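You operate a simulated robot arm through the tools that you are given. There is no shell and no other tool.

The job below is to be done with a simulated two-armed robot. You get a single attempt, and the scene is never put back.

JOB
Start the open printer on the job of the yellow card beside its slot.
Fine: card into the slot, switch on, dial to PRINT, green key once; watch till it prints.

It is judged by the outcome, as a careful person would: the job done as asked, and still so three seconds after it is handed in. It fails if anything else is knocked over, pushed out of place, dropped, spilled or broken.

ROBOT AND FRAMES
Two 7-joint arms with two-finger parallel grippers on one trunk that stands fixed in place. Base frame: the origin is at the foot of the trunk, x ahead of it, y to its left, z up; the work surface is at about z = 890. Readings come in mm, degrees, newtons and seconds.
The left shoulder is at [70, 130, 1212], the right one opposite. With the tool pointing down near the work surface each hand reaches from about 200 to 520 mm from the base axis, measured 20 degrees to its own side. Payload 1.57 kg a hand.
Tool frame (each hand has its own): the origin (TCP) lies between the finger pads and is the grasp point; the fingertips stand 30 mm ahead of it; z points along the fingers, y is the line along which they close. Largest opening 80 mm; finger width 17, thickness 12; the body of the gripper, 40 by 82 mm, starts 80 mm behind the TCP.
Orientation is told as [roll, pitch, yaw] about the base's x, y, z axes, in that order, counted from this pose: with the fingers straight down and closing along the base's y, the tool's x points along the base's -x, its y along +y and its z along -z.

CONTROLS
- The arms move only by the tool move_arm. It takes "left_rows", "right_rows" or both (then of equal length, played together; a hand with none holds still); each is one flat list of numbers, 7 for each row, row after row: the shift along the tool's x, y, z in units of 250 mm (1.0 is 250 mm), then the turn, a rotation vector about the tool's x, y, z in units of 180 degrees (1.0 is 180 degrees), then the opening, from 0 (shut) to 1 (fully open). In form: [tx, ty, tz, ax, ay, az, claw, tx, ty, tz, ax, ay, az, claw, ...]. A call has 1 to 20 rows; each row is the pose to reach, as a shift and turn from the pose commanded when the call began, along the tool's axes at that moment. A call with a number of a shift or a turn outside -1 to 1 is refused whole. A row lasts 0.2 s, in which the tool goes at most 50 mm and 8.6 degrees; a call with a longer step from one row to the next is refused whole, and so is a gripper value outside its range. A pose out of reach is approached as far as the arm can. The call stops where the force on the tool passes 40 N (or 10 N more than at its start, if that is more) or the arm is blocked; 0.2 s more then pass. The fingers move at their own pace (about 108 mm/s each) and stop on an object; they squeeze with about 42 N. The grip force told is the motor's: it shows also when the fingers shut on nothing. Time passes only in rows, and 0.2 s behind the last, so rows that repeat a pose let the fingers close. It gives the time, the measured TCP pose, the force on the tool (base axes), the opening and the grip force at its end, in the units of the frame above (readings bear some noise), with the torque about the TCP (base axes, N m) and any sound that the robot's microphone picked up, and new pictures: "show" is both (left out), scene, wrist or none (wrist: the cameras of the hands that moved).
- Cameras (640 x 400 px; columns grow to the right, rows downward): "scene" is now at [125.1, -39.6, 1429.9]; the picture's right is [-0.47, -0.88, 0.00], its down [-0.59, 0.31, -0.75] and it looks along [0.66, -0.35, -0.67] (base axes); focal length 252 px, centre (320, 200). "left" rides on the left gripper at [72, 7, -122] in its tool frame; the picture's right is [-0.09, 1.00, 0.00], its down [-0.84, -0.08, -0.54] and it looks along [-0.54, -0.05, 0.84] (tool axes); focal length 238 px, centre (320, 200). "right" rides on the right gripper at [72, -7, -122] in its tool frame; the picture's right is [0.09, 1.00, 0.00], its down [-0.84, 0.08, -0.54] and it looks along [-0.54, 0.05, 0.84] (tool axes); focal length 238 px, centre (320, 200). There is no depth. A picture from a camera that has moved, and an enlarged one, comes with that camera's place and axes in the base frame and with its lens.
- lift_body(by): slides the trunk up (or, below 0, down) by that many mm; the arms and the scene camera ride with it, the base frame stays. It gives what a move gives, with no picture.
- head_to(pan, tilt): turns the head with the scene camera to pan (to the left, within 86 degrees either way) and tilt (down, from -29 to 69), counted from straight ahead of the robot. It gives what a move gives, and a new picture of the scene camera.
- inspect(camera, box): a new picture of the part [left, top, right, bottom] of that camera's present view, enlarged. It takes no simulated time.
- close_job(): hands the job in; it is judged then, once.

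Nothing tells you positions but the pictures and the camera data. Unless the task says otherwise, let go and move clear before handing in.

The tools are called after "Call:" as a command line: name --argument value ..., lists and objects as JSON in quotes. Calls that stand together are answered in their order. move_arm: Moves the arms, as the interface text tells. Its arguments: {"type":"object","properties":{"left_rows":{"type":"array"},"right_rows":{"type":"array"},"show":{"type":"string","enum":["both","scene","wrist","none"]}},"required":[]} The other tools are called the same way: lift_body (by) slides the trunk up or down; head_to (pan, tilt) turns the head that bears the scene camera; inspect (camera, box) takes an enlarged picture of a part of a camera's view; close_job () hands the job in.

At the start:

```text
time: 0.0
left_tcp_pos: [377.8, -11.4, 1198.5]
left_ee_rot: [0.0, 0.0, 0.0]
left_ft_force: [-0.4, 0.8, 0.3]
left_torque: [0.01, -0.01, 0.0]
left_opening: 80.2
left_gripper_force: 0.0
right_tcp_pos: [257.9, -373.8, 1264.7]
right_ee_rot: [0.0, 0.0, 0.0]
right_ft_force: [-0.8, 0.6, 0.2]
right_torque: [0.0, 0.0, 0.05]
right_opening: 80.0
right_gripper_force: 0.1
trunk travel left (down, up): [-850.0, 90.0]
head pan, tilt: [-27.9, 41.8]
```

scene: 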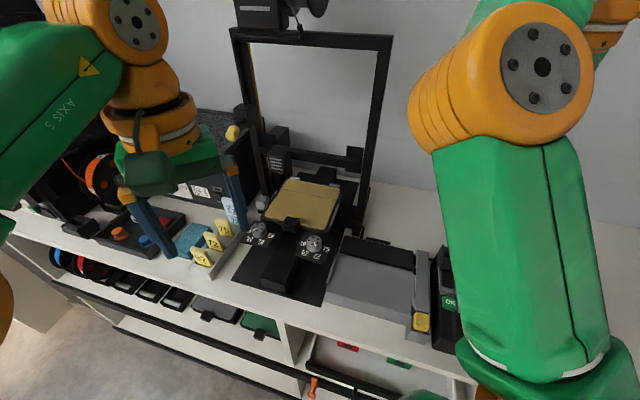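
right: 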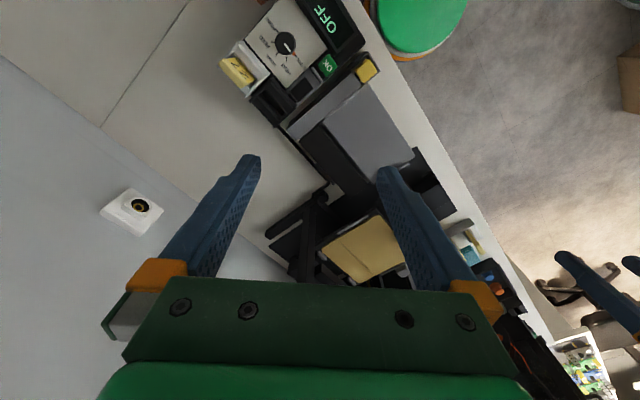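
left: 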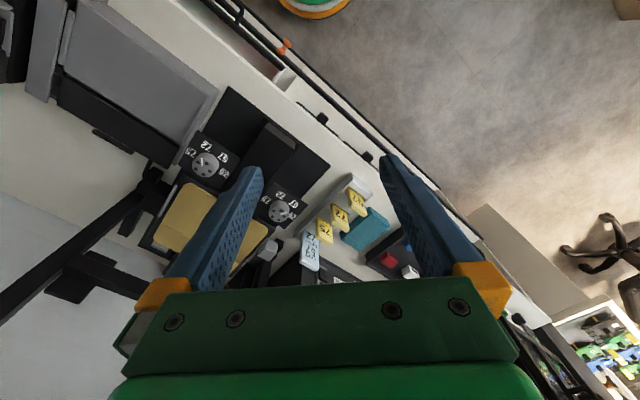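

I see an open-frame printer with a bed, a control box to its right (OFF display, dial, green OK key), a yellow card near a slot, and other items. I'll look closer before moving anything.

Call:
inspect --camera "right" --box '[200, 0, 400, 125]'

Call:
inspect --camera "scene" --box '[320, 220, 480, 380]'

Call:
inspect --camera "scene" --box '[160, 120, 360, 300]'

Call:
inspect --camera "left" --box '[240, 150, 440, 300]'

```text
3.20 times, centred on (300, 62) of right
camera zoom: at [185.7, -380.0, 1388.7], right [-0.09, 1.0, 0.0], down [0.84, 0.08, 0.54], along [0.54, 0.05, -0.84], focal length 763 px, centre (384, 640)
```

zoom: 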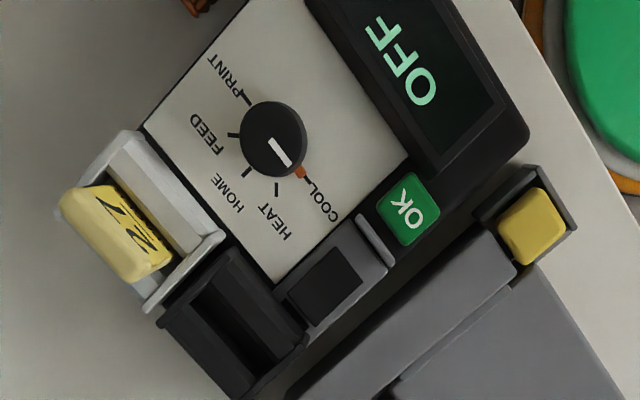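

```text
2.50 times, centred on (400, 300) of scene
camera zoom: at [125.1, -39.6, 1429.9], right [-0.47, -0.88, 0.0], down [-0.59, 0.31, -0.75], along [0.66, -0.35, -0.67], focal length 629 px, centre (120, -50)
```

zoom: 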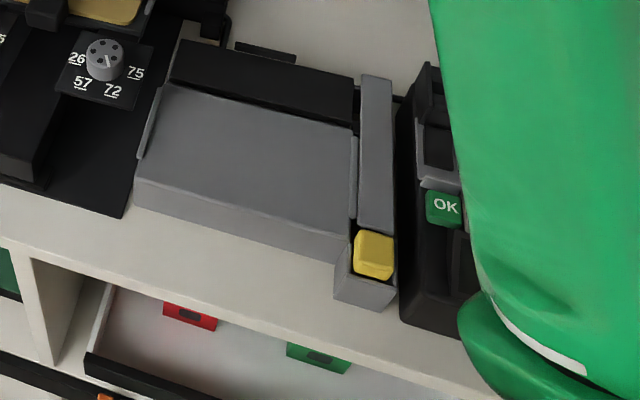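

```text
2.22 times, centred on (260, 210) of scene
camera zoom: at [125.1, -39.6, 1429.9], right [-0.47, -0.88, 0.0], down [-0.59, 0.31, -0.75], along [0.66, -0.35, -0.67], focal length 559 px, centre (453, 178)
```

zoom: 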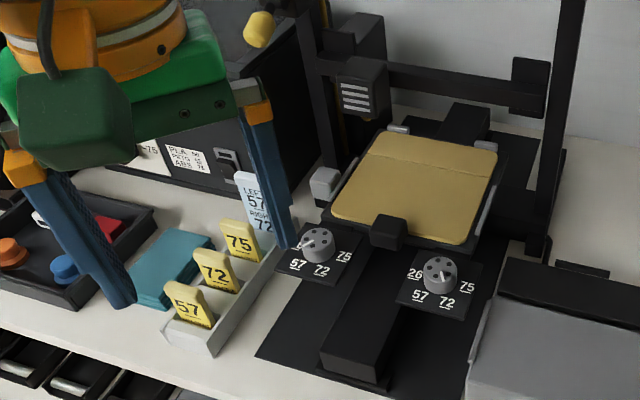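

```text
2.67 times, centred on (340, 225) of left
camera zoom: at [306.3, -3.7, 1319.2], right [0.09, 1.0, 0.0], down [0.84, -0.08, 0.54], along [0.54, -0.05, -0.84], focal length 636 px, centre (267, 133)
```

zoom: 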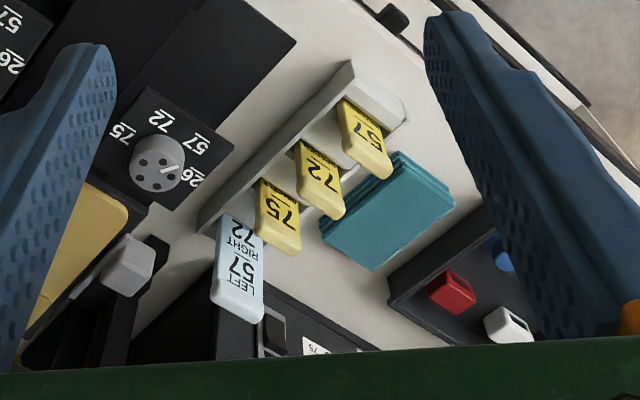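

The control box of the open printer is near [208,-365,958] with the dial at COOL, OFF display, a dark slot and a yellow card in a holder beside it. I'll zoom in further on it and turn the head to see more.

Call:
inspect --camera "right" --box '[215, 35, 295, 115]'

Call:
inspect --camera "right" --box '[280, 40, 390, 110]'

Call:
inspect --camera "right" --box '[240, 0, 340, 80]'

Call:
inspect --camera "right" --box '[300, 0, 400, 70]'

```text
5.00 times, centred on (255, 75) of right
camera zoom: at [185.7, -380.0, 1388.7], right [-0.09, 1.0, 0.0], down [0.84, 0.08, 0.54], along [0.54, 0.05, -0.84], focal length 1192 px, centre (645, 825)
```

zoom: 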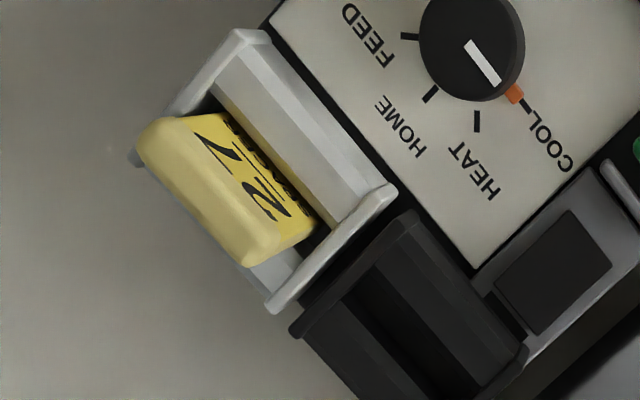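

```text
5.71 times, centred on (335, 75) of right
camera zoom: at [185.7, -380.0, 1388.7], right [-0.09, 1.0, 0.0], down [0.84, 0.08, 0.54], along [0.54, 0.05, -0.84], focal length 1362 px, centre (234, 914)
```

zoom: 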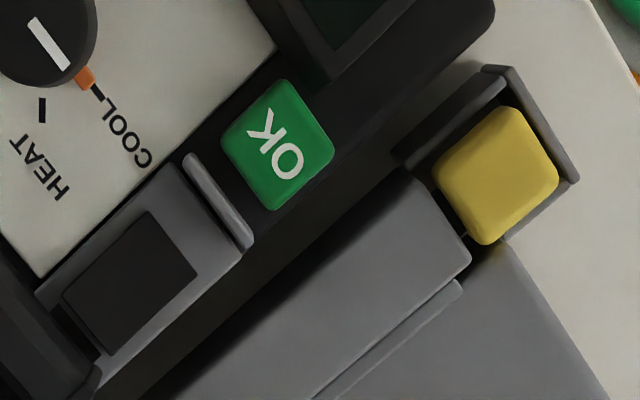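

```text
5.00 times, centred on (290, 40) of right
camera zoom: at [185.7, -380.0, 1388.7], right [-0.09, 1.0, 0.0], down [0.84, 0.08, 0.54], along [0.54, 0.05, -0.84], focal length 1192 px, centre (470, 1000)
```

zoom: 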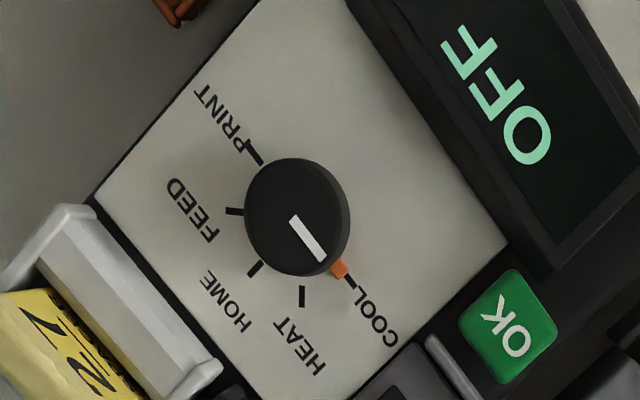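

```text
5.71 times, centred on (350, 35) of right
camera zoom: at [185.7, -380.0, 1388.7], right [-0.09, 1.0, 0.0], down [0.84, 0.08, 0.54], along [0.54, 0.05, -0.84], focal length 1362 px, centre (149, 1143)
```

zoom: 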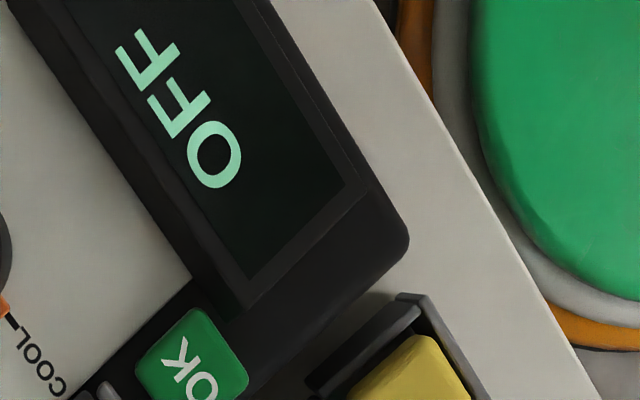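

The table is turned about 45° from the base: its far direction is roughly (0.7,-0.7), the control box near [200,-400,950], its slot near [265,-451] and the card near [232,-508]. I'll turn the head that way to check the geometry.

Call:
head_to --pan -75 --tilt 50

```text
time: 1.1
left_tcp_pos: [378.5, -10.1, 1197.5]
left_ee_rot: [0.0, 0.0, 0.0]
left_ft_force: [0.1, -0.7, -0.5]
left_torque: [0.01, -0.02, 0.02]
left_opening: 80.0
left_gripper_force: 0.1
right_tcp_pos: [257.1, -374.5, 1264.9]
right_ee_rot: [-0.1, 0.0, 0.0]
right_ft_force: [-0.5, -0.3, -1.4]
right_torque: [0.01, 0.0, 0.01]
right_opening: 80.0
right_gripper_force: 0.0
trunk travel left (down, up): [-850.0, 90.0]
head pan, tilt: [-75.0, 50.0]
camera scene: at [71.1, -74.7, 1418.3], right [-0.97, -0.26, 0.0], down [-0.2, 0.74, -0.64], along [0.17, -0.62, -0.77], focal length 252 px, centre (320, 200)
```

scene: 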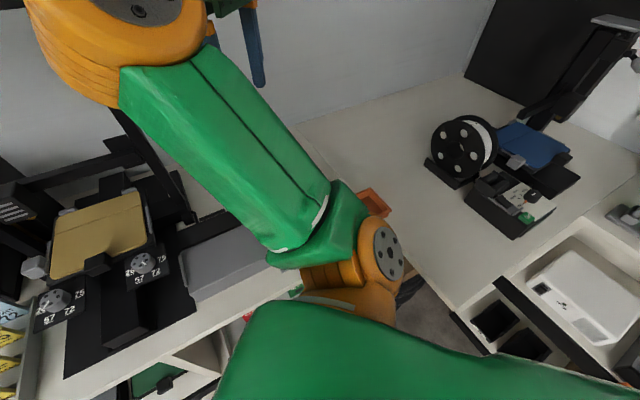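

The right arm's own links hide the box from the head camera, so I'll use the right wrist camera. I'm turning the right hand to face the table squarely and bringing it over the front of the box, staying high.

Call:
move_arm --right_rows '[0.045, 0.023, 0.057, 0, 0, 0.042, 1, 0.09, 0.045, 0.113, 0, 0, 0.083, 1, 0.134, 0.068, 0.17, 0, 0, 0.125, 1, 0.179, 0.091, 0.227, 0, 0, 0.167, 1, 0.223, 0.113, 0.283, 0, 0, 0.208, 1, 0.268, 0.136, 0.34, 0, 0, 0.25, 1]' --show "both"

```text
time: 2.5
left_tcp_pos: [378.9, -10.0, 1196.6]
left_ee_rot: [0.0, 0.0, 0.0]
left_ft_force: [-0.3, 0.3, 0.2]
left_torque: [0.01, 0.04, -0.03]
left_opening: 80.3
left_gripper_force: 0.0
right_tcp_pos: [189.6, -341.2, 1179.4]
right_ee_rot: [0.0, -0.1, -45.1]
right_ft_force: [0.0, -0.7, 0.0]
right_torque: [-0.03, 0.03, 0.0]
right_opening: 79.7
right_gripper_force: 0.1
trunk travel left (down, up): [-850.0, 90.0]
head pan, tilt: [-75.0, 50.0]
camera scene: at [71.0, -75.0, 1418.3], right [-0.97, -0.26, 0.0], down [-0.2, 0.74, -0.64], along [0.17, -0.62, -0.77], focal length 252 px, centre (320, 200)
camera right: at [134.9, -293.0, 1302.9], right [0.64, 0.77, 0.0], down [0.65, -0.54, 0.54], along [0.42, -0.35, -0.84], focal length 238 px, centre (320, 200)
```

scene: 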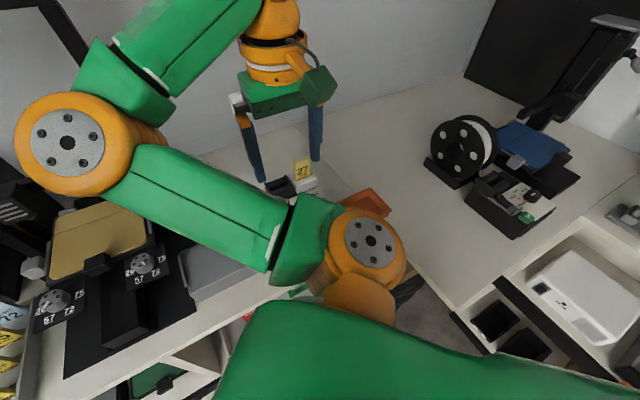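
right: 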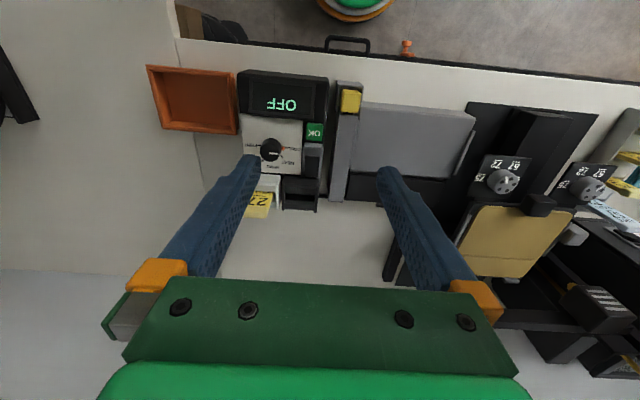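

Now the wrist view is squared with the table: the box shows OFF, dial at COOL, green OK, a grey piece next to the slot, and the yellow card "27" stands in a holder behind the dial. I'll zoom in on the details.

Call:
inspect --camera "right" --box '[225, 60, 345, 140]'

Call:
inspect --camera "right" --box '[235, 130, 335, 220]'

Call:
inspect --camera "scene" --box '[230, 140, 350, 220]'

```text
5.00 times, centred on (285, 100) of right
camera zoom: at [134.9, -293.0, 1302.9], right [0.64, 0.77, 0.0], down [0.65, -0.54, 0.54], along [0.42, -0.35, -0.84], focal length 1192 px, centre (495, 700)
```

zoom: 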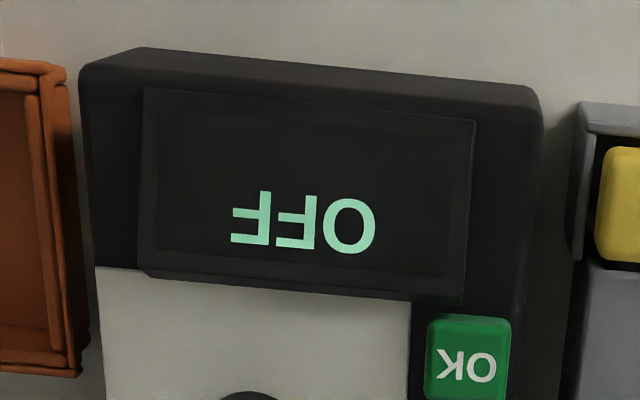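

```text
4.44 times, centred on (285, 175) of right
camera zoom: at [134.9, -293.0, 1302.9], right [0.64, 0.77, 0.0], down [0.65, -0.54, 0.54], along [0.42, -0.35, -0.84], focal length 1059 px, centre (476, 311)
```

zoom: 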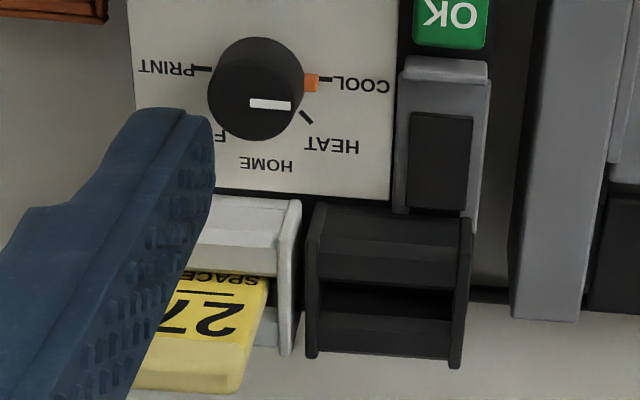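

```text
5.00 times, centred on (290, 180) of scene
camera zoom: at [71.0, -75.0, 1418.3], right [-0.97, -0.26, 0.0], down [-0.2, 0.74, -0.64], along [0.17, -0.62, -0.77], focal length 1258 px, centre (470, 300)
```

zoom: 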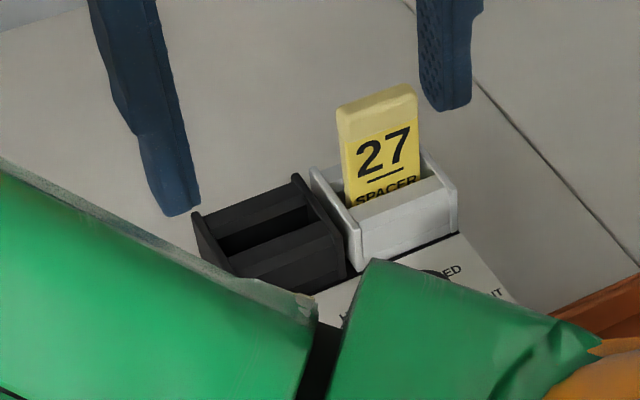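

The card reads "27 SPACER", stands upright in a light holder (top about z=1020), and the dark slot block is just left of it at the same depth. I'll bring the wrist camera closer to study the switch and slot.

Call:
move_arm --right_rows '[-0.064, -0.006, 0.08, 0, 0, 0, 1, -0.128, -0.012, 0.16, 0, 0, 0, 1, -0.191, -0.019, 0.239, 0, 0, 0, 1, -0.255, -0.025, 0.318, 0, 0, 0, 1, -0.319, -0.031, 0.398, 0, 0, 0, 1]' --show "both"

```text
time: 3.8
left_tcp_pos: [378.9, -11.6, 1197.9]
left_ee_rot: [0.0, 0.0, 0.0]
left_ft_force: [0.0, 0.1, -0.1]
left_torque: [0.04, 0.0, 0.0]
left_opening: 79.7
left_gripper_force: 0.1
right_tcp_pos: [242.3, -403.9, 1080.4]
right_ee_rot: [0.0, 0.0, -45.0]
right_ft_force: [0.6, 0.4, 0.0]
right_torque: [0.0, -0.01, 0.0]
right_opening: 80.0
right_gripper_force: 0.1
trunk travel left (down, up): [-850.0, 90.0]
head pan, tilt: [-75.0, 50.0]
camera scene: at [71.6, -75.8, 1418.2], right [-0.97, -0.26, 0.0], down [-0.2, 0.74, -0.64], along [0.17, -0.62, -0.77], focal length 252 px, centre (320, 200)
camera right: at [187.0, -355.9, 1204.1], right [0.64, 0.77, 0.0], down [0.65, -0.54, 0.54], along [0.42, -0.35, -0.84], focal length 238 px, centre (320, 200)
```

scene: 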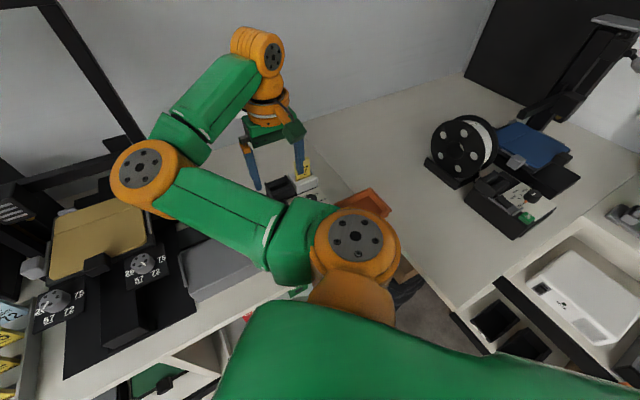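
right: 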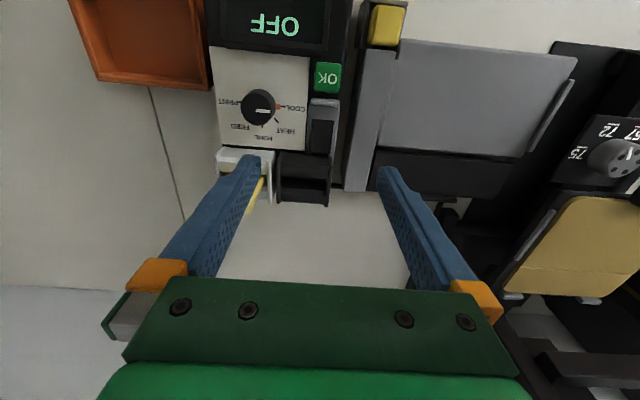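

Call:
inspect --camera "right" --box '[205, 45, 355, 155]'

Call:
inspect --camera "right" --box '[260, 80, 360, 210]'

Call:
inspect --camera "scene" --box '[230, 140, 350, 220]'

```text
3.64 times, centred on (280, 100) of right
camera zoom: at [187.0, -355.9, 1204.1], right [0.64, 0.77, 0.0], down [0.65, -0.54, 0.54], along [0.42, -0.35, -0.84], focal length 867 px, centre (466, 564)
```

zoom: 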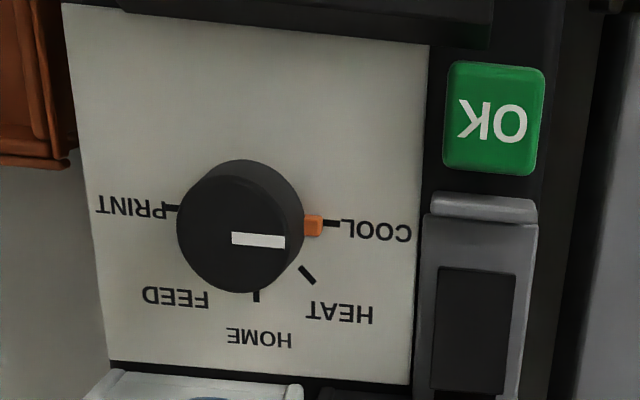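

```text
3.08 times, centred on (310, 145) of right
camera zoom: at [187.0, -355.9, 1204.1], right [0.64, 0.77, 0.0], down [0.65, -0.54, 0.54], along [0.42, -0.35, -0.84], focal length 733 px, centre (351, 369)
```

zoom: 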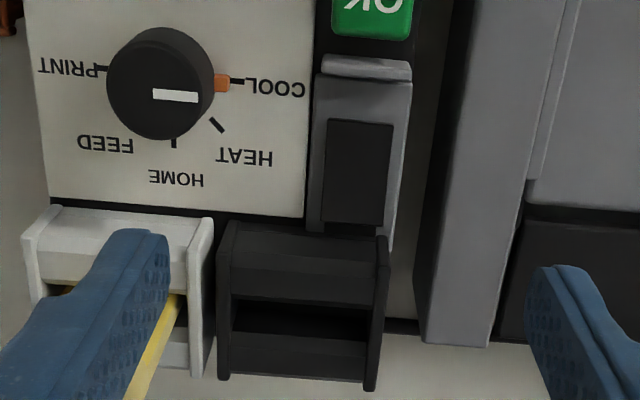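

```text
5.00 times, centred on (290, 180) of scene
camera zoom: at [71.6, -75.8, 1418.2], right [-0.97, -0.26, 0.0], down [-0.2, 0.74, -0.64], along [0.17, -0.62, -0.77], focal length 1258 px, centre (470, 300)
```

zoom: 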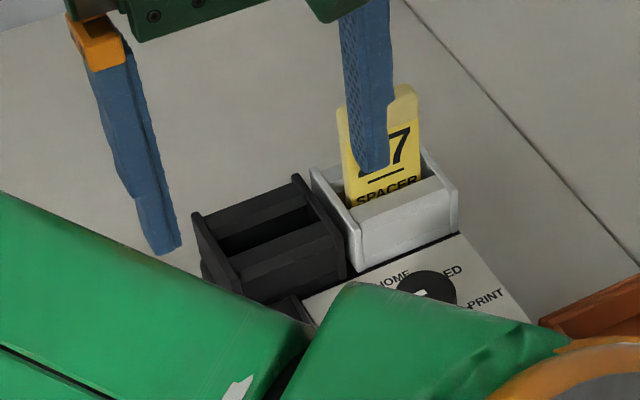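

The grey piece left of the dial panel seems to be the power switch but its type isn't clear. I'll pull the hand back toward the front edge to see it more obliquely.

Call:
move_arm --right_rows '[0.127, 0, 0.02, 0, 0, 0, 1, 0.254, 0, 0.05, 0, 0, 0, 1, 0.381, 0, 0.08, 0, 0, 0, 1, 0.508, 0, 0.12, 0, 0, 0, 1]' --show "both"

```text
time: 4.8
left_tcp_pos: [377.1, -9.8, 1198.8]
left_ee_rot: [0.0, 0.1, 0.0]
left_ft_force: [-0.5, 0.1, -0.8]
left_torque: [0.0, 0.02, -0.02]
left_opening: 80.1
left_gripper_force: 0.1
right_tcp_pos: [157.7, -320.8, 1054.8]
right_ee_rot: [-0.1, 0.1, -45.0]
right_ft_force: [-0.4, -0.4, -0.8]
right_torque: [-0.01, 0.0, 0.01]
right_opening: 80.3
right_gripper_force: 0.0
right hand out of reach, approached as far as the arm can: row 4
trunk travel left (down, up): [-850.0, 90.0]
head pan, tilt: [-75.0, 50.0]
camera scene: at [70.4, -74.5, 1418.3], right [-0.97, -0.26, 0.0], down [-0.2, 0.74, -0.64], along [0.17, -0.62, -0.77], focal length 252 px, centre (320, 200)
camera right: at [102.3, -274.6, 1178.5], right [0.64, 0.77, 0.0], down [0.65, -0.54, 0.54], along [0.42, -0.35, -0.84], focal length 238 px, centre (320, 200)
```

scene: 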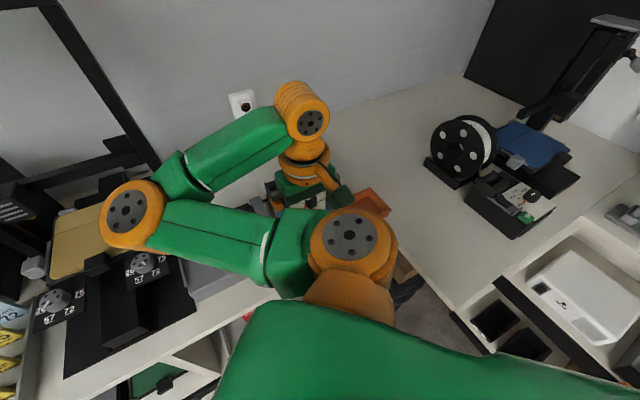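
right: 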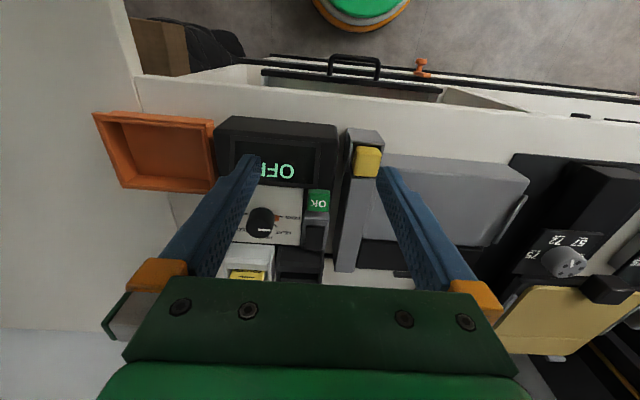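

Call:
inspect --camera "right" --box '[225, 160, 345, 280]'

Call:
inspect --camera "right" --box '[285, 175, 345, 275]'

```text
3.33 times, centred on (285, 220) of right
camera zoom: at [102.3, -274.6, 1178.5], right [0.64, 0.77, 0.0], down [0.65, -0.54, 0.54], along [0.42, -0.35, -0.84], focal length 794 px, centre (437, 133)
```

zoom: 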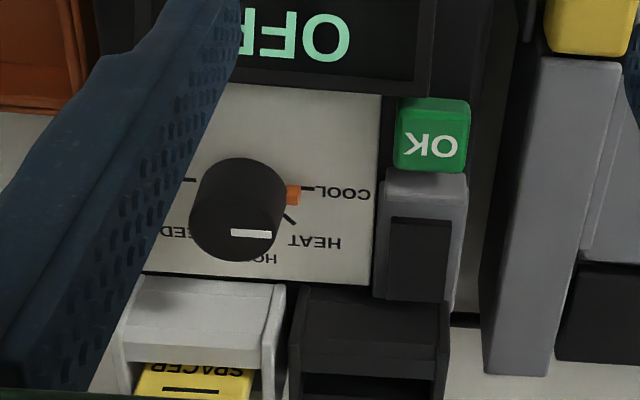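

```text
4.00 times, centred on (315, 225) of right
camera zoom: at [102.3, -274.6, 1178.5], right [0.64, 0.77, 0.0], down [0.65, -0.54, 0.54], along [0.42, -0.35, -0.84], focal length 953 px, centre (340, 100)
```

zoom: 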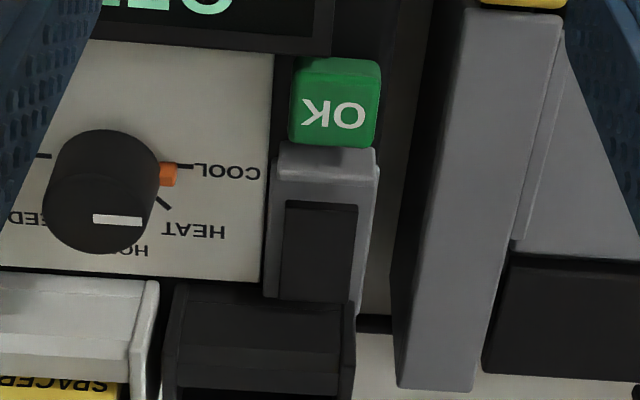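

The OK key is near (x≈210, y≈-367, z≈968), the dial is a 27 mm tall knob with its mark on COOL and PRINT half a turn clockwise from it, and slot and holder tops are near z≈958. I'll now place the wrist camera so the card sits between the fingers in view.

Call:
move_arm --right_rows '[-0.08, -0.05, -0.08, 0, 0, 0, 1, -0.2, -0.13, -0.15, 0, 0, 0, 1, -0.32, -0.21, -0.2, 0, 0, 0, 1, -0.44, -0.295, -0.24, 0, 0, 0, 1, -0.44, -0.295, -0.24, 0, 0, 0, 1]' --show "both"

```text
time: 6.0
left_tcp_pos: [378.8, -9.4, 1197.9]
left_ee_rot: [0.0, 0.1, 0.1]
left_ft_force: [-0.3, 0.2, -0.2]
left_torque: [-0.02, 0.01, -0.04]
left_opening: 79.9
left_gripper_force: 0.0
right_tcp_pos: [184.5, -451.3, 1115.1]
right_ee_rot: [0.0, -0.1, -45.0]
right_ft_force: [0.2, -0.8, 0.4]
right_torque: [-0.02, -0.04, -0.04]
right_opening: 80.0
right_gripper_force: 0.1
trunk travel left (down, up): [-850.0, 90.0]
head pan, tilt: [-75.0, 50.0]
camera scene: at [70.9, -74.6, 1418.3], right [-0.97, -0.26, 0.0], down [-0.2, 0.74, -0.64], along [0.17, -0.62, -0.77], focal length 252 px, centre (320, 200)
camera right: at [128.7, -404.5, 1239.2], right [0.64, 0.77, 0.0], down [0.65, -0.54, 0.54], along [0.42, -0.35, -0.84], focal length 238 px, centre (320, 200)
```

scene: 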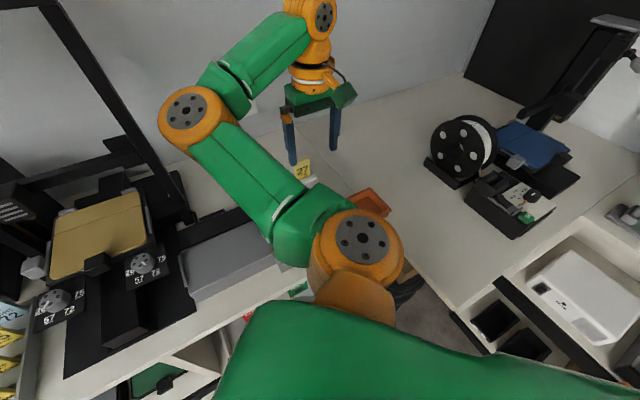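
right: 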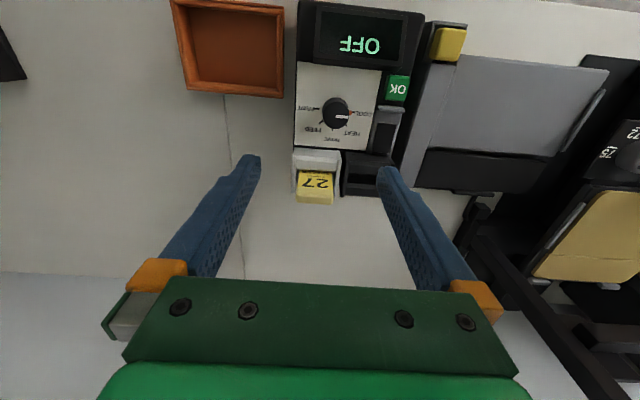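

Call:
inspect --camera "right" --box '[275, 130, 355, 210]'

Call:
inspect --camera "right" --box '[330, 120, 420, 210]'

Call:
inspect --camera "scene" --box '[250, 140, 350, 210]'

Call:
inspect --camera "right" --box '[285, 50, 425, 160]'

```text
5.00 times, centred on (315, 170) of right
camera zoom: at [128.7, -404.5, 1239.2], right [0.64, 0.77, 0.0], down [0.65, -0.54, 0.54], along [0.42, -0.35, -0.84], focal length 1192 px, centre (345, 350)
```

zoom: 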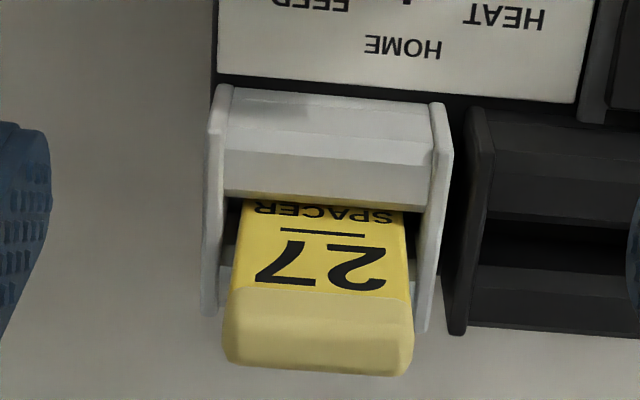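

```text
4.44 times, centred on (375, 165) of right
camera zoom: at [128.7, -404.5, 1239.2], right [0.64, 0.77, 0.0], down [0.65, -0.54, 0.54], along [0.42, -0.35, -0.84], focal length 1059 px, centre (76, 356)
```

zoom: 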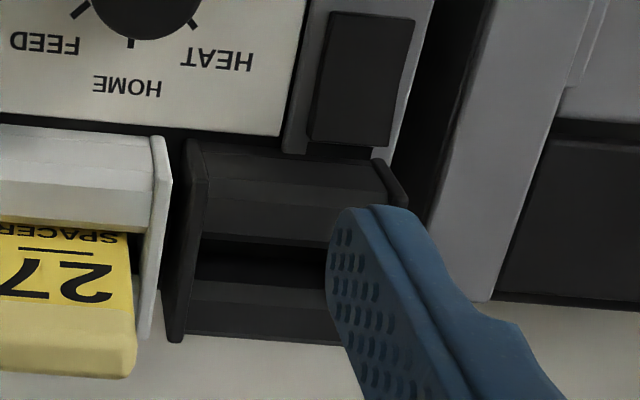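

```text
5.71 times, centred on (300, 175) of scene
camera zoom: at [70.9, -74.6, 1418.3], right [-0.97, -0.26, 0.0], down [-0.2, 0.74, -0.64], along [0.17, -0.62, -0.77], focal length 1438 px, centre (434, 343)
```

zoom: 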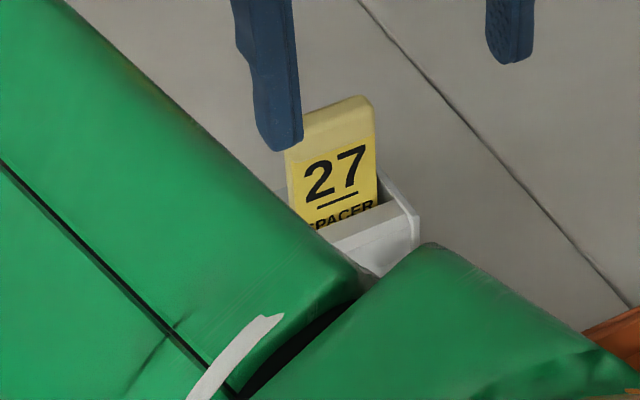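

```text
3.64 times, centred on (355, 105) of right
camera zoom: at [128.7, -404.5, 1239.2], right [0.64, 0.77, 0.0], down [0.65, -0.54, 0.54], along [0.42, -0.35, -0.84], focal length 867 px, centre (193, 546)
```

zoom: 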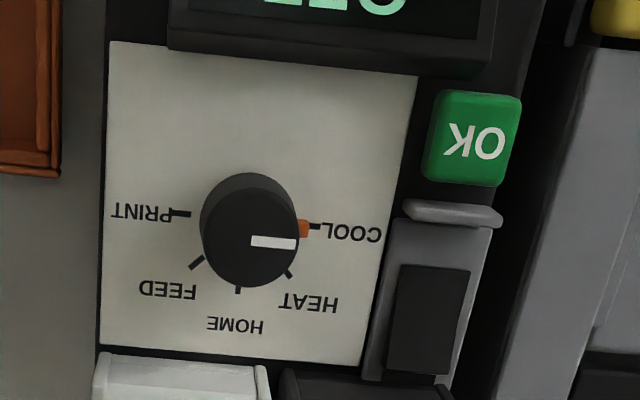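

The card is about 40 mm wide, centred near table-frame (f≈518, r≈188), top z≈1020; the slot is the same shape 62 mm to its left. I'll bring the open right hand straight above the card, keeping the tips over its top.

Call:
move_arm --right_rows '[-0.092, 0.0, 0.073, 0, 0, 0, 1, -0.184, 0.0, 0.147, 0, 0, 0, 1, -0.276, 0.002, 0.22, 0, 0, 0, 1, -0.276, 0.002, 0.22, 0, 0, 0, 1]' --show "both"

```text
time: 7.0
left_tcp_pos: [378.2, -11.6, 1197.6]
left_ee_rot: [-0.1, 0.0, 0.0]
left_ft_force: [0.2, 0.0, 0.5]
left_torque: [0.03, -0.06, 0.0]
left_opening: 80.2
left_gripper_force: 0.1
right_tcp_pos: [232.6, -501.5, 1059.2]
right_ee_rot: [0.0, -0.1, -45.0]
right_ft_force: [-0.1, 0.1, -0.3]
right_torque: [0.02, 0.0, 0.0]
right_opening: 79.9
right_gripper_force: 0.0
trunk travel left (down, up): [-850.0, 90.0]
head pan, tilt: [-75.0, 50.0]
camera scene: at [70.9, -74.7, 1418.3], right [-0.97, -0.26, 0.0], down [-0.2, 0.74, -0.64], along [0.17, -0.62, -0.77], focal length 252 px, centre (320, 200)
camera right: at [177.6, -454.2, 1182.9], right [0.64, 0.77, 0.0], down [0.65, -0.54, 0.54], along [0.42, -0.35, -0.84], focal length 238 px, centre (320, 200)
```

scene: 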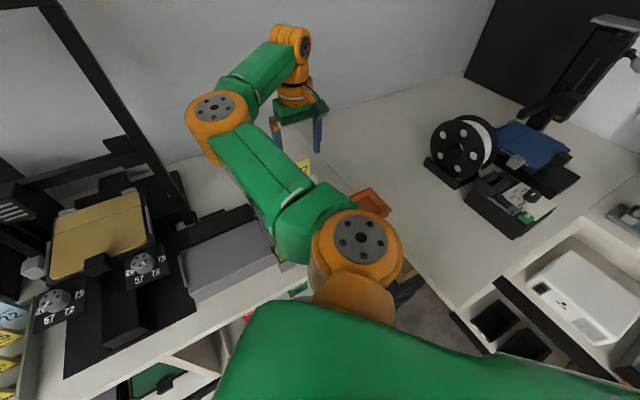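
right: 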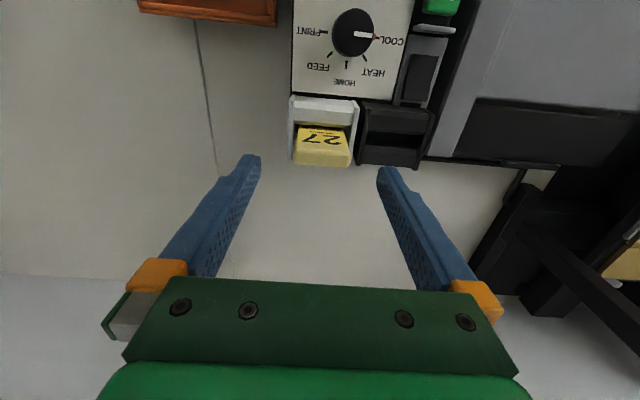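

The card is well centred between the fingers in the wrist view. I'll zoom in once to confirm the depth alignment before descending.

Call:
inspect --camera "right" --box '[270, 80, 370, 180]'

Call:
inspect --camera "scene" --box '[260, 100, 350, 180]'

```text
4.00 times, centred on (320, 130) of right
camera zoom: at [177.6, -454.2, 1182.9], right [0.64, 0.77, 0.0], down [0.65, -0.54, 0.54], along [0.42, -0.35, -0.84], focal length 953 px, centre (320, 480)
```

zoom: 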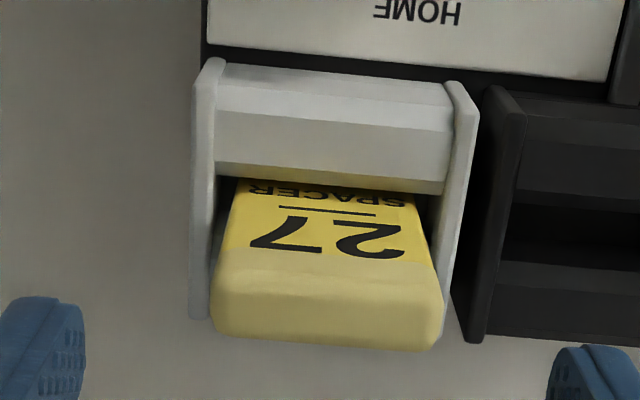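

```text
5.00 times, centred on (305, 140) of scene
camera zoom: at [70.9, -74.7, 1418.3], right [-0.97, -0.26, 0.0], down [-0.2, 0.74, -0.64], along [0.17, -0.62, -0.77], focal length 1258 px, centre (395, 500)
```

zoom: 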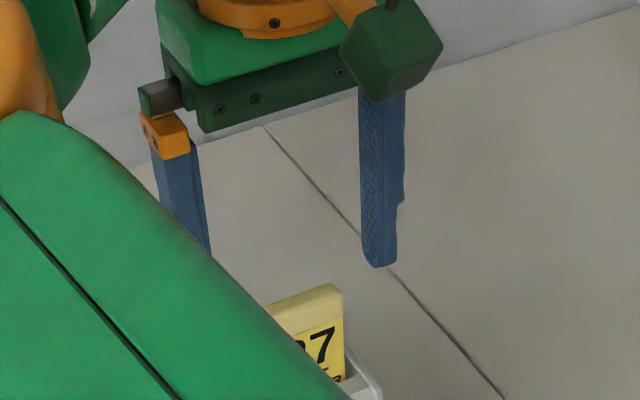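

Alignment looks good (card centre about 1 mm off). I'll descend so the tips pass either side of the card, stopping above the holder rim.

Call:
move_arm --right_rows '[0.006, 0.006, 0.06, 0, 0, 0, 1, 0.006, 0.006, 0.12, 0, 0, 0, 1, 0.006, 0.006, 0.175, 0, 0, 0, 1, 0.006, 0.006, 0.222, 0, 0, 0, 1, 0.006, 0.006, 0.222, 0, 0, 0, 1]' --show "both"

```text
time: 8.0
left_tcp_pos: [376.6, -6.3, 1198.9]
left_ee_rot: [-0.3, -0.1, 0.1]
left_ft_force: [-0.4, 0.0, 1.5]
left_torque: [0.03, 0.0, -0.01]
left_opening: 80.1
left_gripper_force: 0.0
right_tcp_pos: [232.0, -496.7, 1010.5]
right_ee_rot: [-0.1, -0.8, -44.9]
right_ft_force: [-5.0, 8.2, 13.2]
right_torque: [0.6, -0.32, 0.42]
right_opening: 80.0
right_gripper_force: 0.1
trunk travel left (down, up): [-850.0, 90.0]
head pan, tilt: [-75.0, 50.0]
stopped in row 5 (right hand): the force on the tool passed its limit at 45 N (the readings are from after the stop); the commanded pose is now the measured one
camera scene: at [67.9, -69.5, 1418.8], right [-0.97, -0.26, 0.0], down [-0.2, 0.74, -0.65], along [0.17, -0.62, -0.76], focal length 252 px, centre (320, 200)
camera right: at [175.0, -448.2, 1133.0], right [0.64, 0.77, 0.0], down [0.64, -0.53, 0.55], along [0.43, -0.35, -0.83], focal length 238 px, centre (320, 200)
```

scene: 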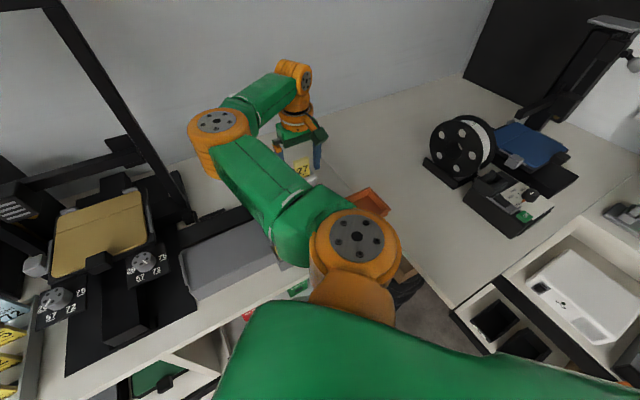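
right: 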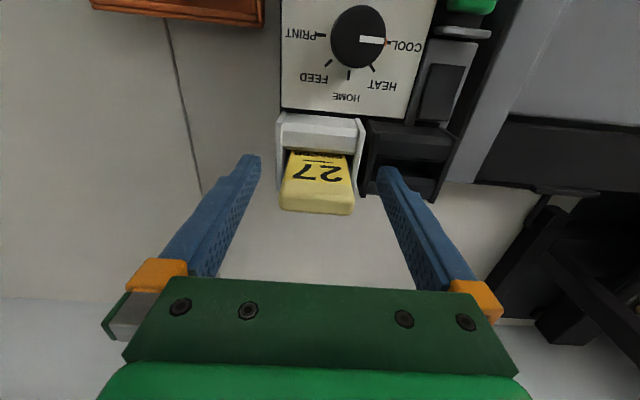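

The hand met an unexpected force about 7 mm short of the target height; the readings are now low. I'll look closely at what the fingers are touching before doing anything.

Call:
inspect --camera "right" --box '[230, 100, 330, 220]'

Call:
inspect --camera "right" --box '[340, 100, 460, 220]'

Call:
inspect --camera "scene" --box '[230, 100, 350, 200]'

Call:
inspect --camera "scene" --box '[250, 180, 450, 340]'

```text
3.33 times, centred on (280, 160) of right
camera zoom: at [175.0, -448.2, 1133.0], right [0.64, 0.77, 0.0], down [0.64, -0.53, 0.55], along [0.43, -0.35, -0.83], focal length 794 px, centre (453, 333)
```

zoom: 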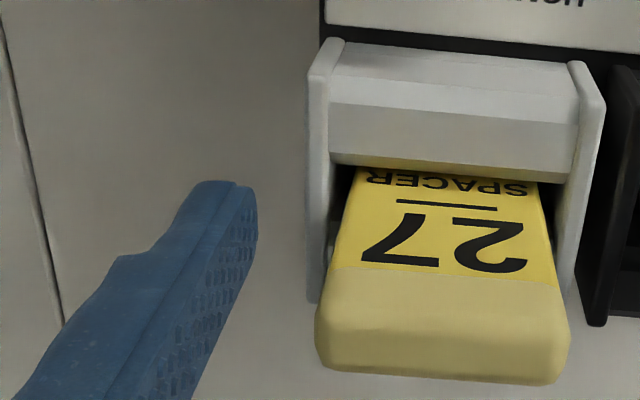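

```text
3.33 times, centred on (400, 160) of right
camera zoom: at [175.0, -448.2, 1133.0], right [0.64, 0.77, 0.0], down [0.64, -0.53, 0.55], along [0.43, -0.35, -0.83], focal length 794 px, centre (53, 333)
```

zoom: 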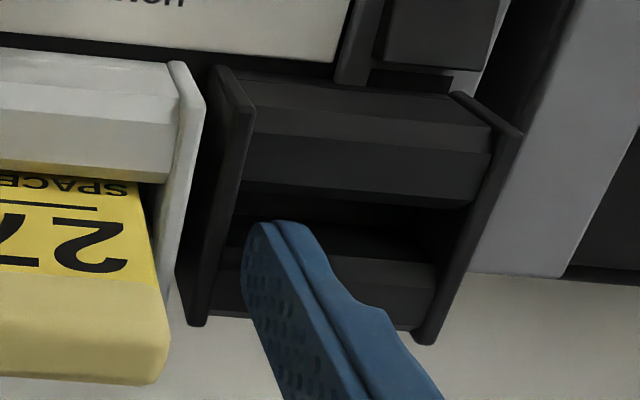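

```text
4.00 times, centred on (290, 150) of scene
camera zoom: at [67.9, -69.5, 1418.8], right [-0.97, -0.26, 0.0], down [-0.2, 0.74, -0.65], along [0.17, -0.62, -0.76], focal length 1006 px, centre (440, 400)
```

zoom: 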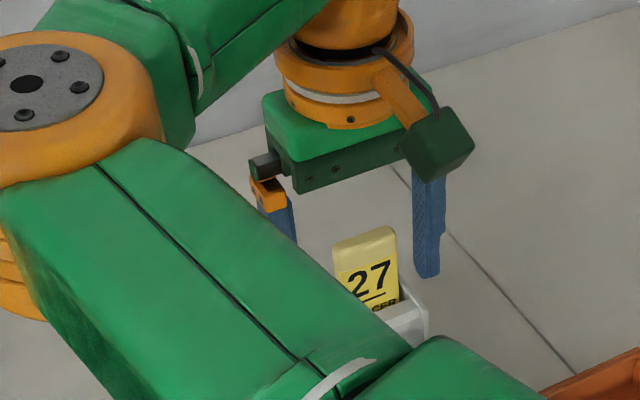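

```text
2.50 times, centred on (350, 260) of scene
camera zoom: at [67.9, -69.5, 1418.8], right [-0.97, -0.26, 0.0], down [-0.2, 0.74, -0.65], along [0.17, -0.62, -0.76], focal length 629 px, centre (245, 50)
```

zoom: 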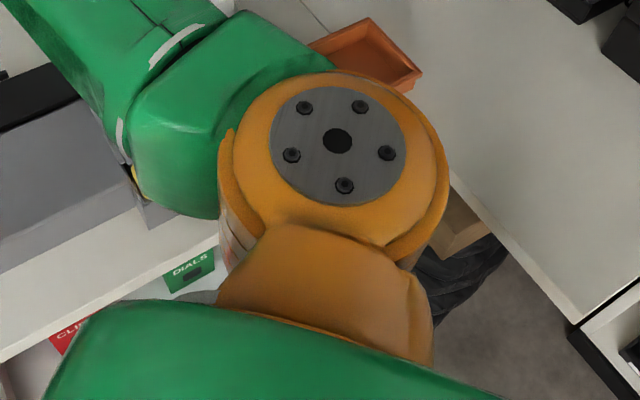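

The left finger tip most likely touched the top of the slot block's tall side plate (its tip was at z≈980); nothing moved — the dial is exactly where predicted. I'll back up about 12 mm and grip the card higher, with the tips above those plates.

Call:
move_arm --right_rows '[-0.003, -0.001, -0.023, 0, 0, 0, 1, -0.007, -0.003, -0.046, 0, 0, 0, 1, -0.007, -0.003, -0.046, 0, 0, 0, 1]' --show "wrist"

```text
time: 8.8
left_tcp_pos: [376.9, -10.2, 1198.9]
left_ee_rot: [-0.1, 0.0, 0.0]
left_ft_force: [-0.4, 0.0, 0.9]
left_torque: [-0.01, 0.03, -0.01]
left_opening: 80.3
left_gripper_force: 0.1
right_tcp_pos: [235.1, -501.7, 1019.5]
right_ee_rot: [-0.1, -0.7, -45.0]
right_ft_force: [-0.7, 0.4, 0.6]
right_torque: [-0.01, -0.03, 0.02]
right_opening: 79.8
right_gripper_force: 0.0
trunk travel left (down, up): [-850.0, 90.0]
head pan, tilt: [-75.0, 50.0]
camera right: at [177.7, -453.8, 1142.1], right [0.64, 0.77, 0.0], down [0.64, -0.53, 0.55], along [0.42, -0.35, -0.83], focal length 238 px, centre (320, 200)
```

right: 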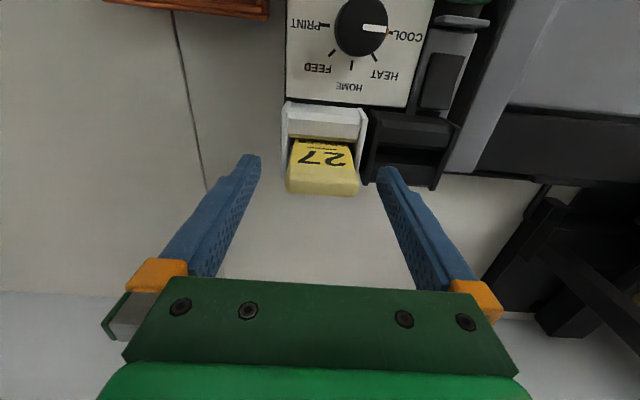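

The force is gone and the card is still upright. Let me zoom to measure the card's depth position precisely before gripping.

Call:
inspect --camera "right" --box '[270, 90, 390, 210]'

Call:
inspect --camera "scene" --box '[260, 120, 340, 200]'

```text
3.33 times, centred on (330, 150) of right
camera zoom: at [177.7, -453.8, 1142.1], right [0.64, 0.77, 0.0], down [0.64, -0.53, 0.55], along [0.42, -0.35, -0.83], focal length 794 px, centre (287, 367)
```

zoom: 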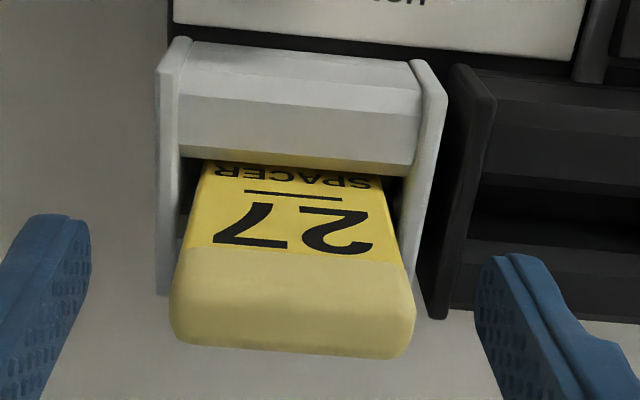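

```text
5.00 times, centred on (300, 160) of scene
camera zoom: at [70.7, -74.4, 1418.3], right [-0.97, -0.26, 0.0], down [-0.2, 0.74, -0.64], along [0.17, -0.62, -0.77], focal length 1258 px, centre (420, 400)
```

zoom: 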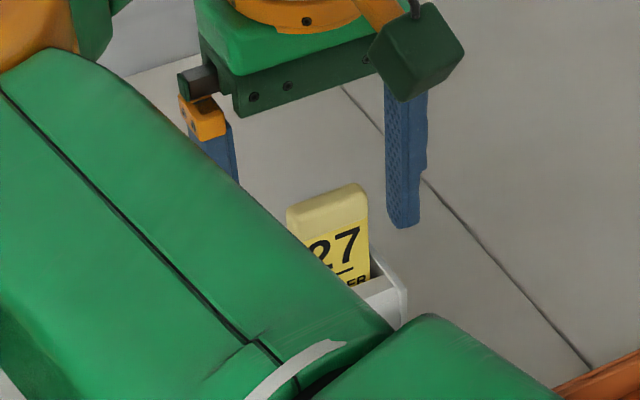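

The card's centre is at f≈514.5, r≈188, top z≈1022. I'll shift 6 mm toward the front, correct the slight tilt, and close on the card's side edges.

Call:
move_arm --right_rows '[0.012, 0.001, 0.005, 0.0014, 0.0014, 0, 1, 0.024, 0.0024, 0.01, 0.00275, 0.00275, 0, 1, 0.024, 0.0024, 0.01, 0.00275, 0.00275, 0, 0.6, 0.024, 0.0024, 0.01, 0.00275, 0.00275, 0, 0.45, 0.024, 0.0024, 0.01, 0.00275, 0.00275, 0, 0.3, 0.024, 0.0024, 0.01, 0.00275, 0.00275, 0, 0.3, 0.024, 0.0024, 0.01, 0.00275, 0.00275, 0, 0.3]' --show "both"

```text
time: 10.4
left_tcp_pos: [378.6, -10.9, 1196.9]
left_ee_rot: [0.0, 0.0, 0.0]
left_ft_force: [-0.3, 0.6, 0.2]
left_torque: [0.03, 0.02, 0.02]
left_opening: 79.8
left_gripper_force: 0.1
right_tcp_pos: [230.6, -497.3, 1015.0]
right_ee_rot: [-0.5, -0.2, -45.1]
right_ft_force: [0.6, 0.6, 1.3]
right_torque: [0.04, 0.02, 0.01]
right_opening: 38.9
right_gripper_force: 42.1
trunk travel left (down, up): [-850.0, 90.0]
head pan, tilt: [-75.0, 50.0]
camera scene: at [70.9, -74.7, 1418.3], right [-0.97, -0.26, 0.0], down [-0.2, 0.74, -0.64], along [0.17, -0.62, -0.77], focal length 252 px, centre (320, 200)
camera right: at [175.4, -449.5, 1140.0], right [0.64, 0.77, -0.01], down [0.65, -0.53, 0.54], along [0.41, -0.35, -0.84], focal length 238 px, centre (320, 200)
```

scene: 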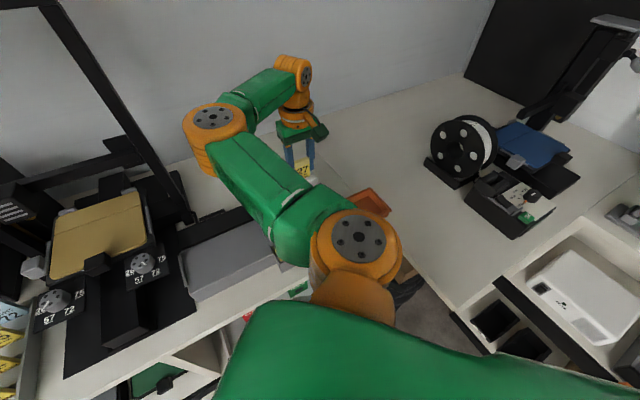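
right: 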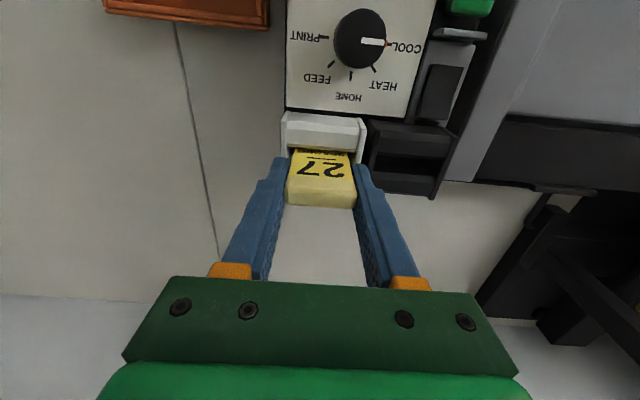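

The card is gripped (38.9 mm wide). I'll lift it straight up about 75 mm while levelling the hand, then check.

Call:
move_arm --right_rows '[0, 0, -0.04, -0.0006, 0.0014, 0, 0.3, 0, 0, -0.1, -0.0012, 0.00275, 0, 0.3, 0, 0, -0.2, -0.0012, 0.00275, 0, 0.3, 0, 0, -0.3, -0.0012, 0.00275, 0, 0.3, 0, 0, -0.3, -0.0012, 0.00275, 0, 0.3]' --show "both"

```text
time: 11.6
left_tcp_pos: [379.1, -11.0, 1199.0]
left_ee_rot: [-0.1, 0.0, 0.1]
left_ft_force: [0.1, -0.4, -0.4]
left_torque: [-0.02, 0.0, 0.0]
left_opening: 79.9
left_gripper_force: 0.0
right_tcp_pos: [231.6, -498.3, 1090.4]
right_ee_rot: [-0.3, 0.4, -45.0]
right_ft_force: [-0.3, 0.4, 0.1]
right_torque: [0.02, 0.01, 0.0]
right_opening: 38.7
right_gripper_force: 41.7
trunk travel left (down, up): [-850.0, 90.0]
head pan, tilt: [-75.0, 50.0]
camera scene: at [71.1, -75.1, 1418.3], right [-0.97, -0.26, 0.0], down [-0.2, 0.74, -0.64], along [0.17, -0.62, -0.77], focal length 252 px, centre (320, 200)
camera right: at [176.2, -449.9, 1215.5], right [0.64, 0.77, 0.0], down [0.65, -0.54, 0.54], along [0.41, -0.35, -0.84], focal length 238 px, centre (320, 200)
```

scene: 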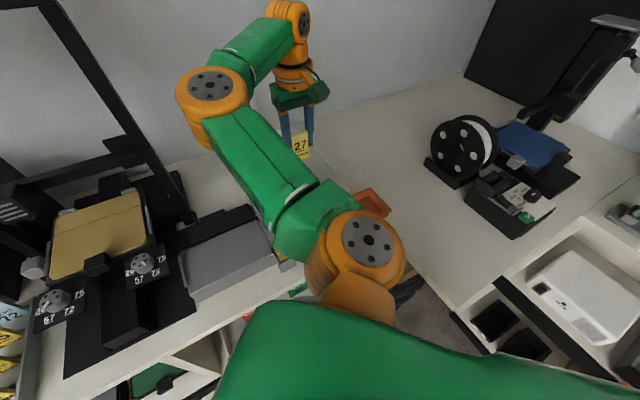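
right: 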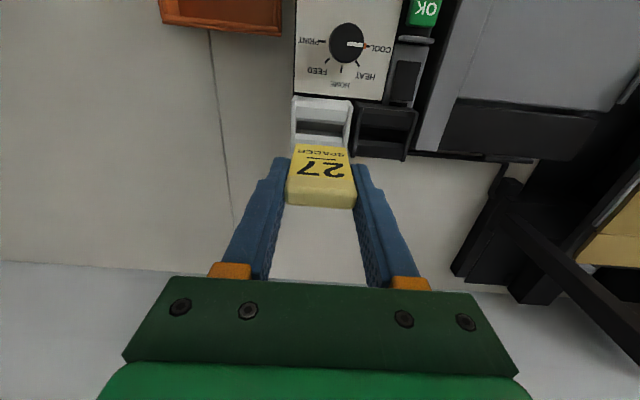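

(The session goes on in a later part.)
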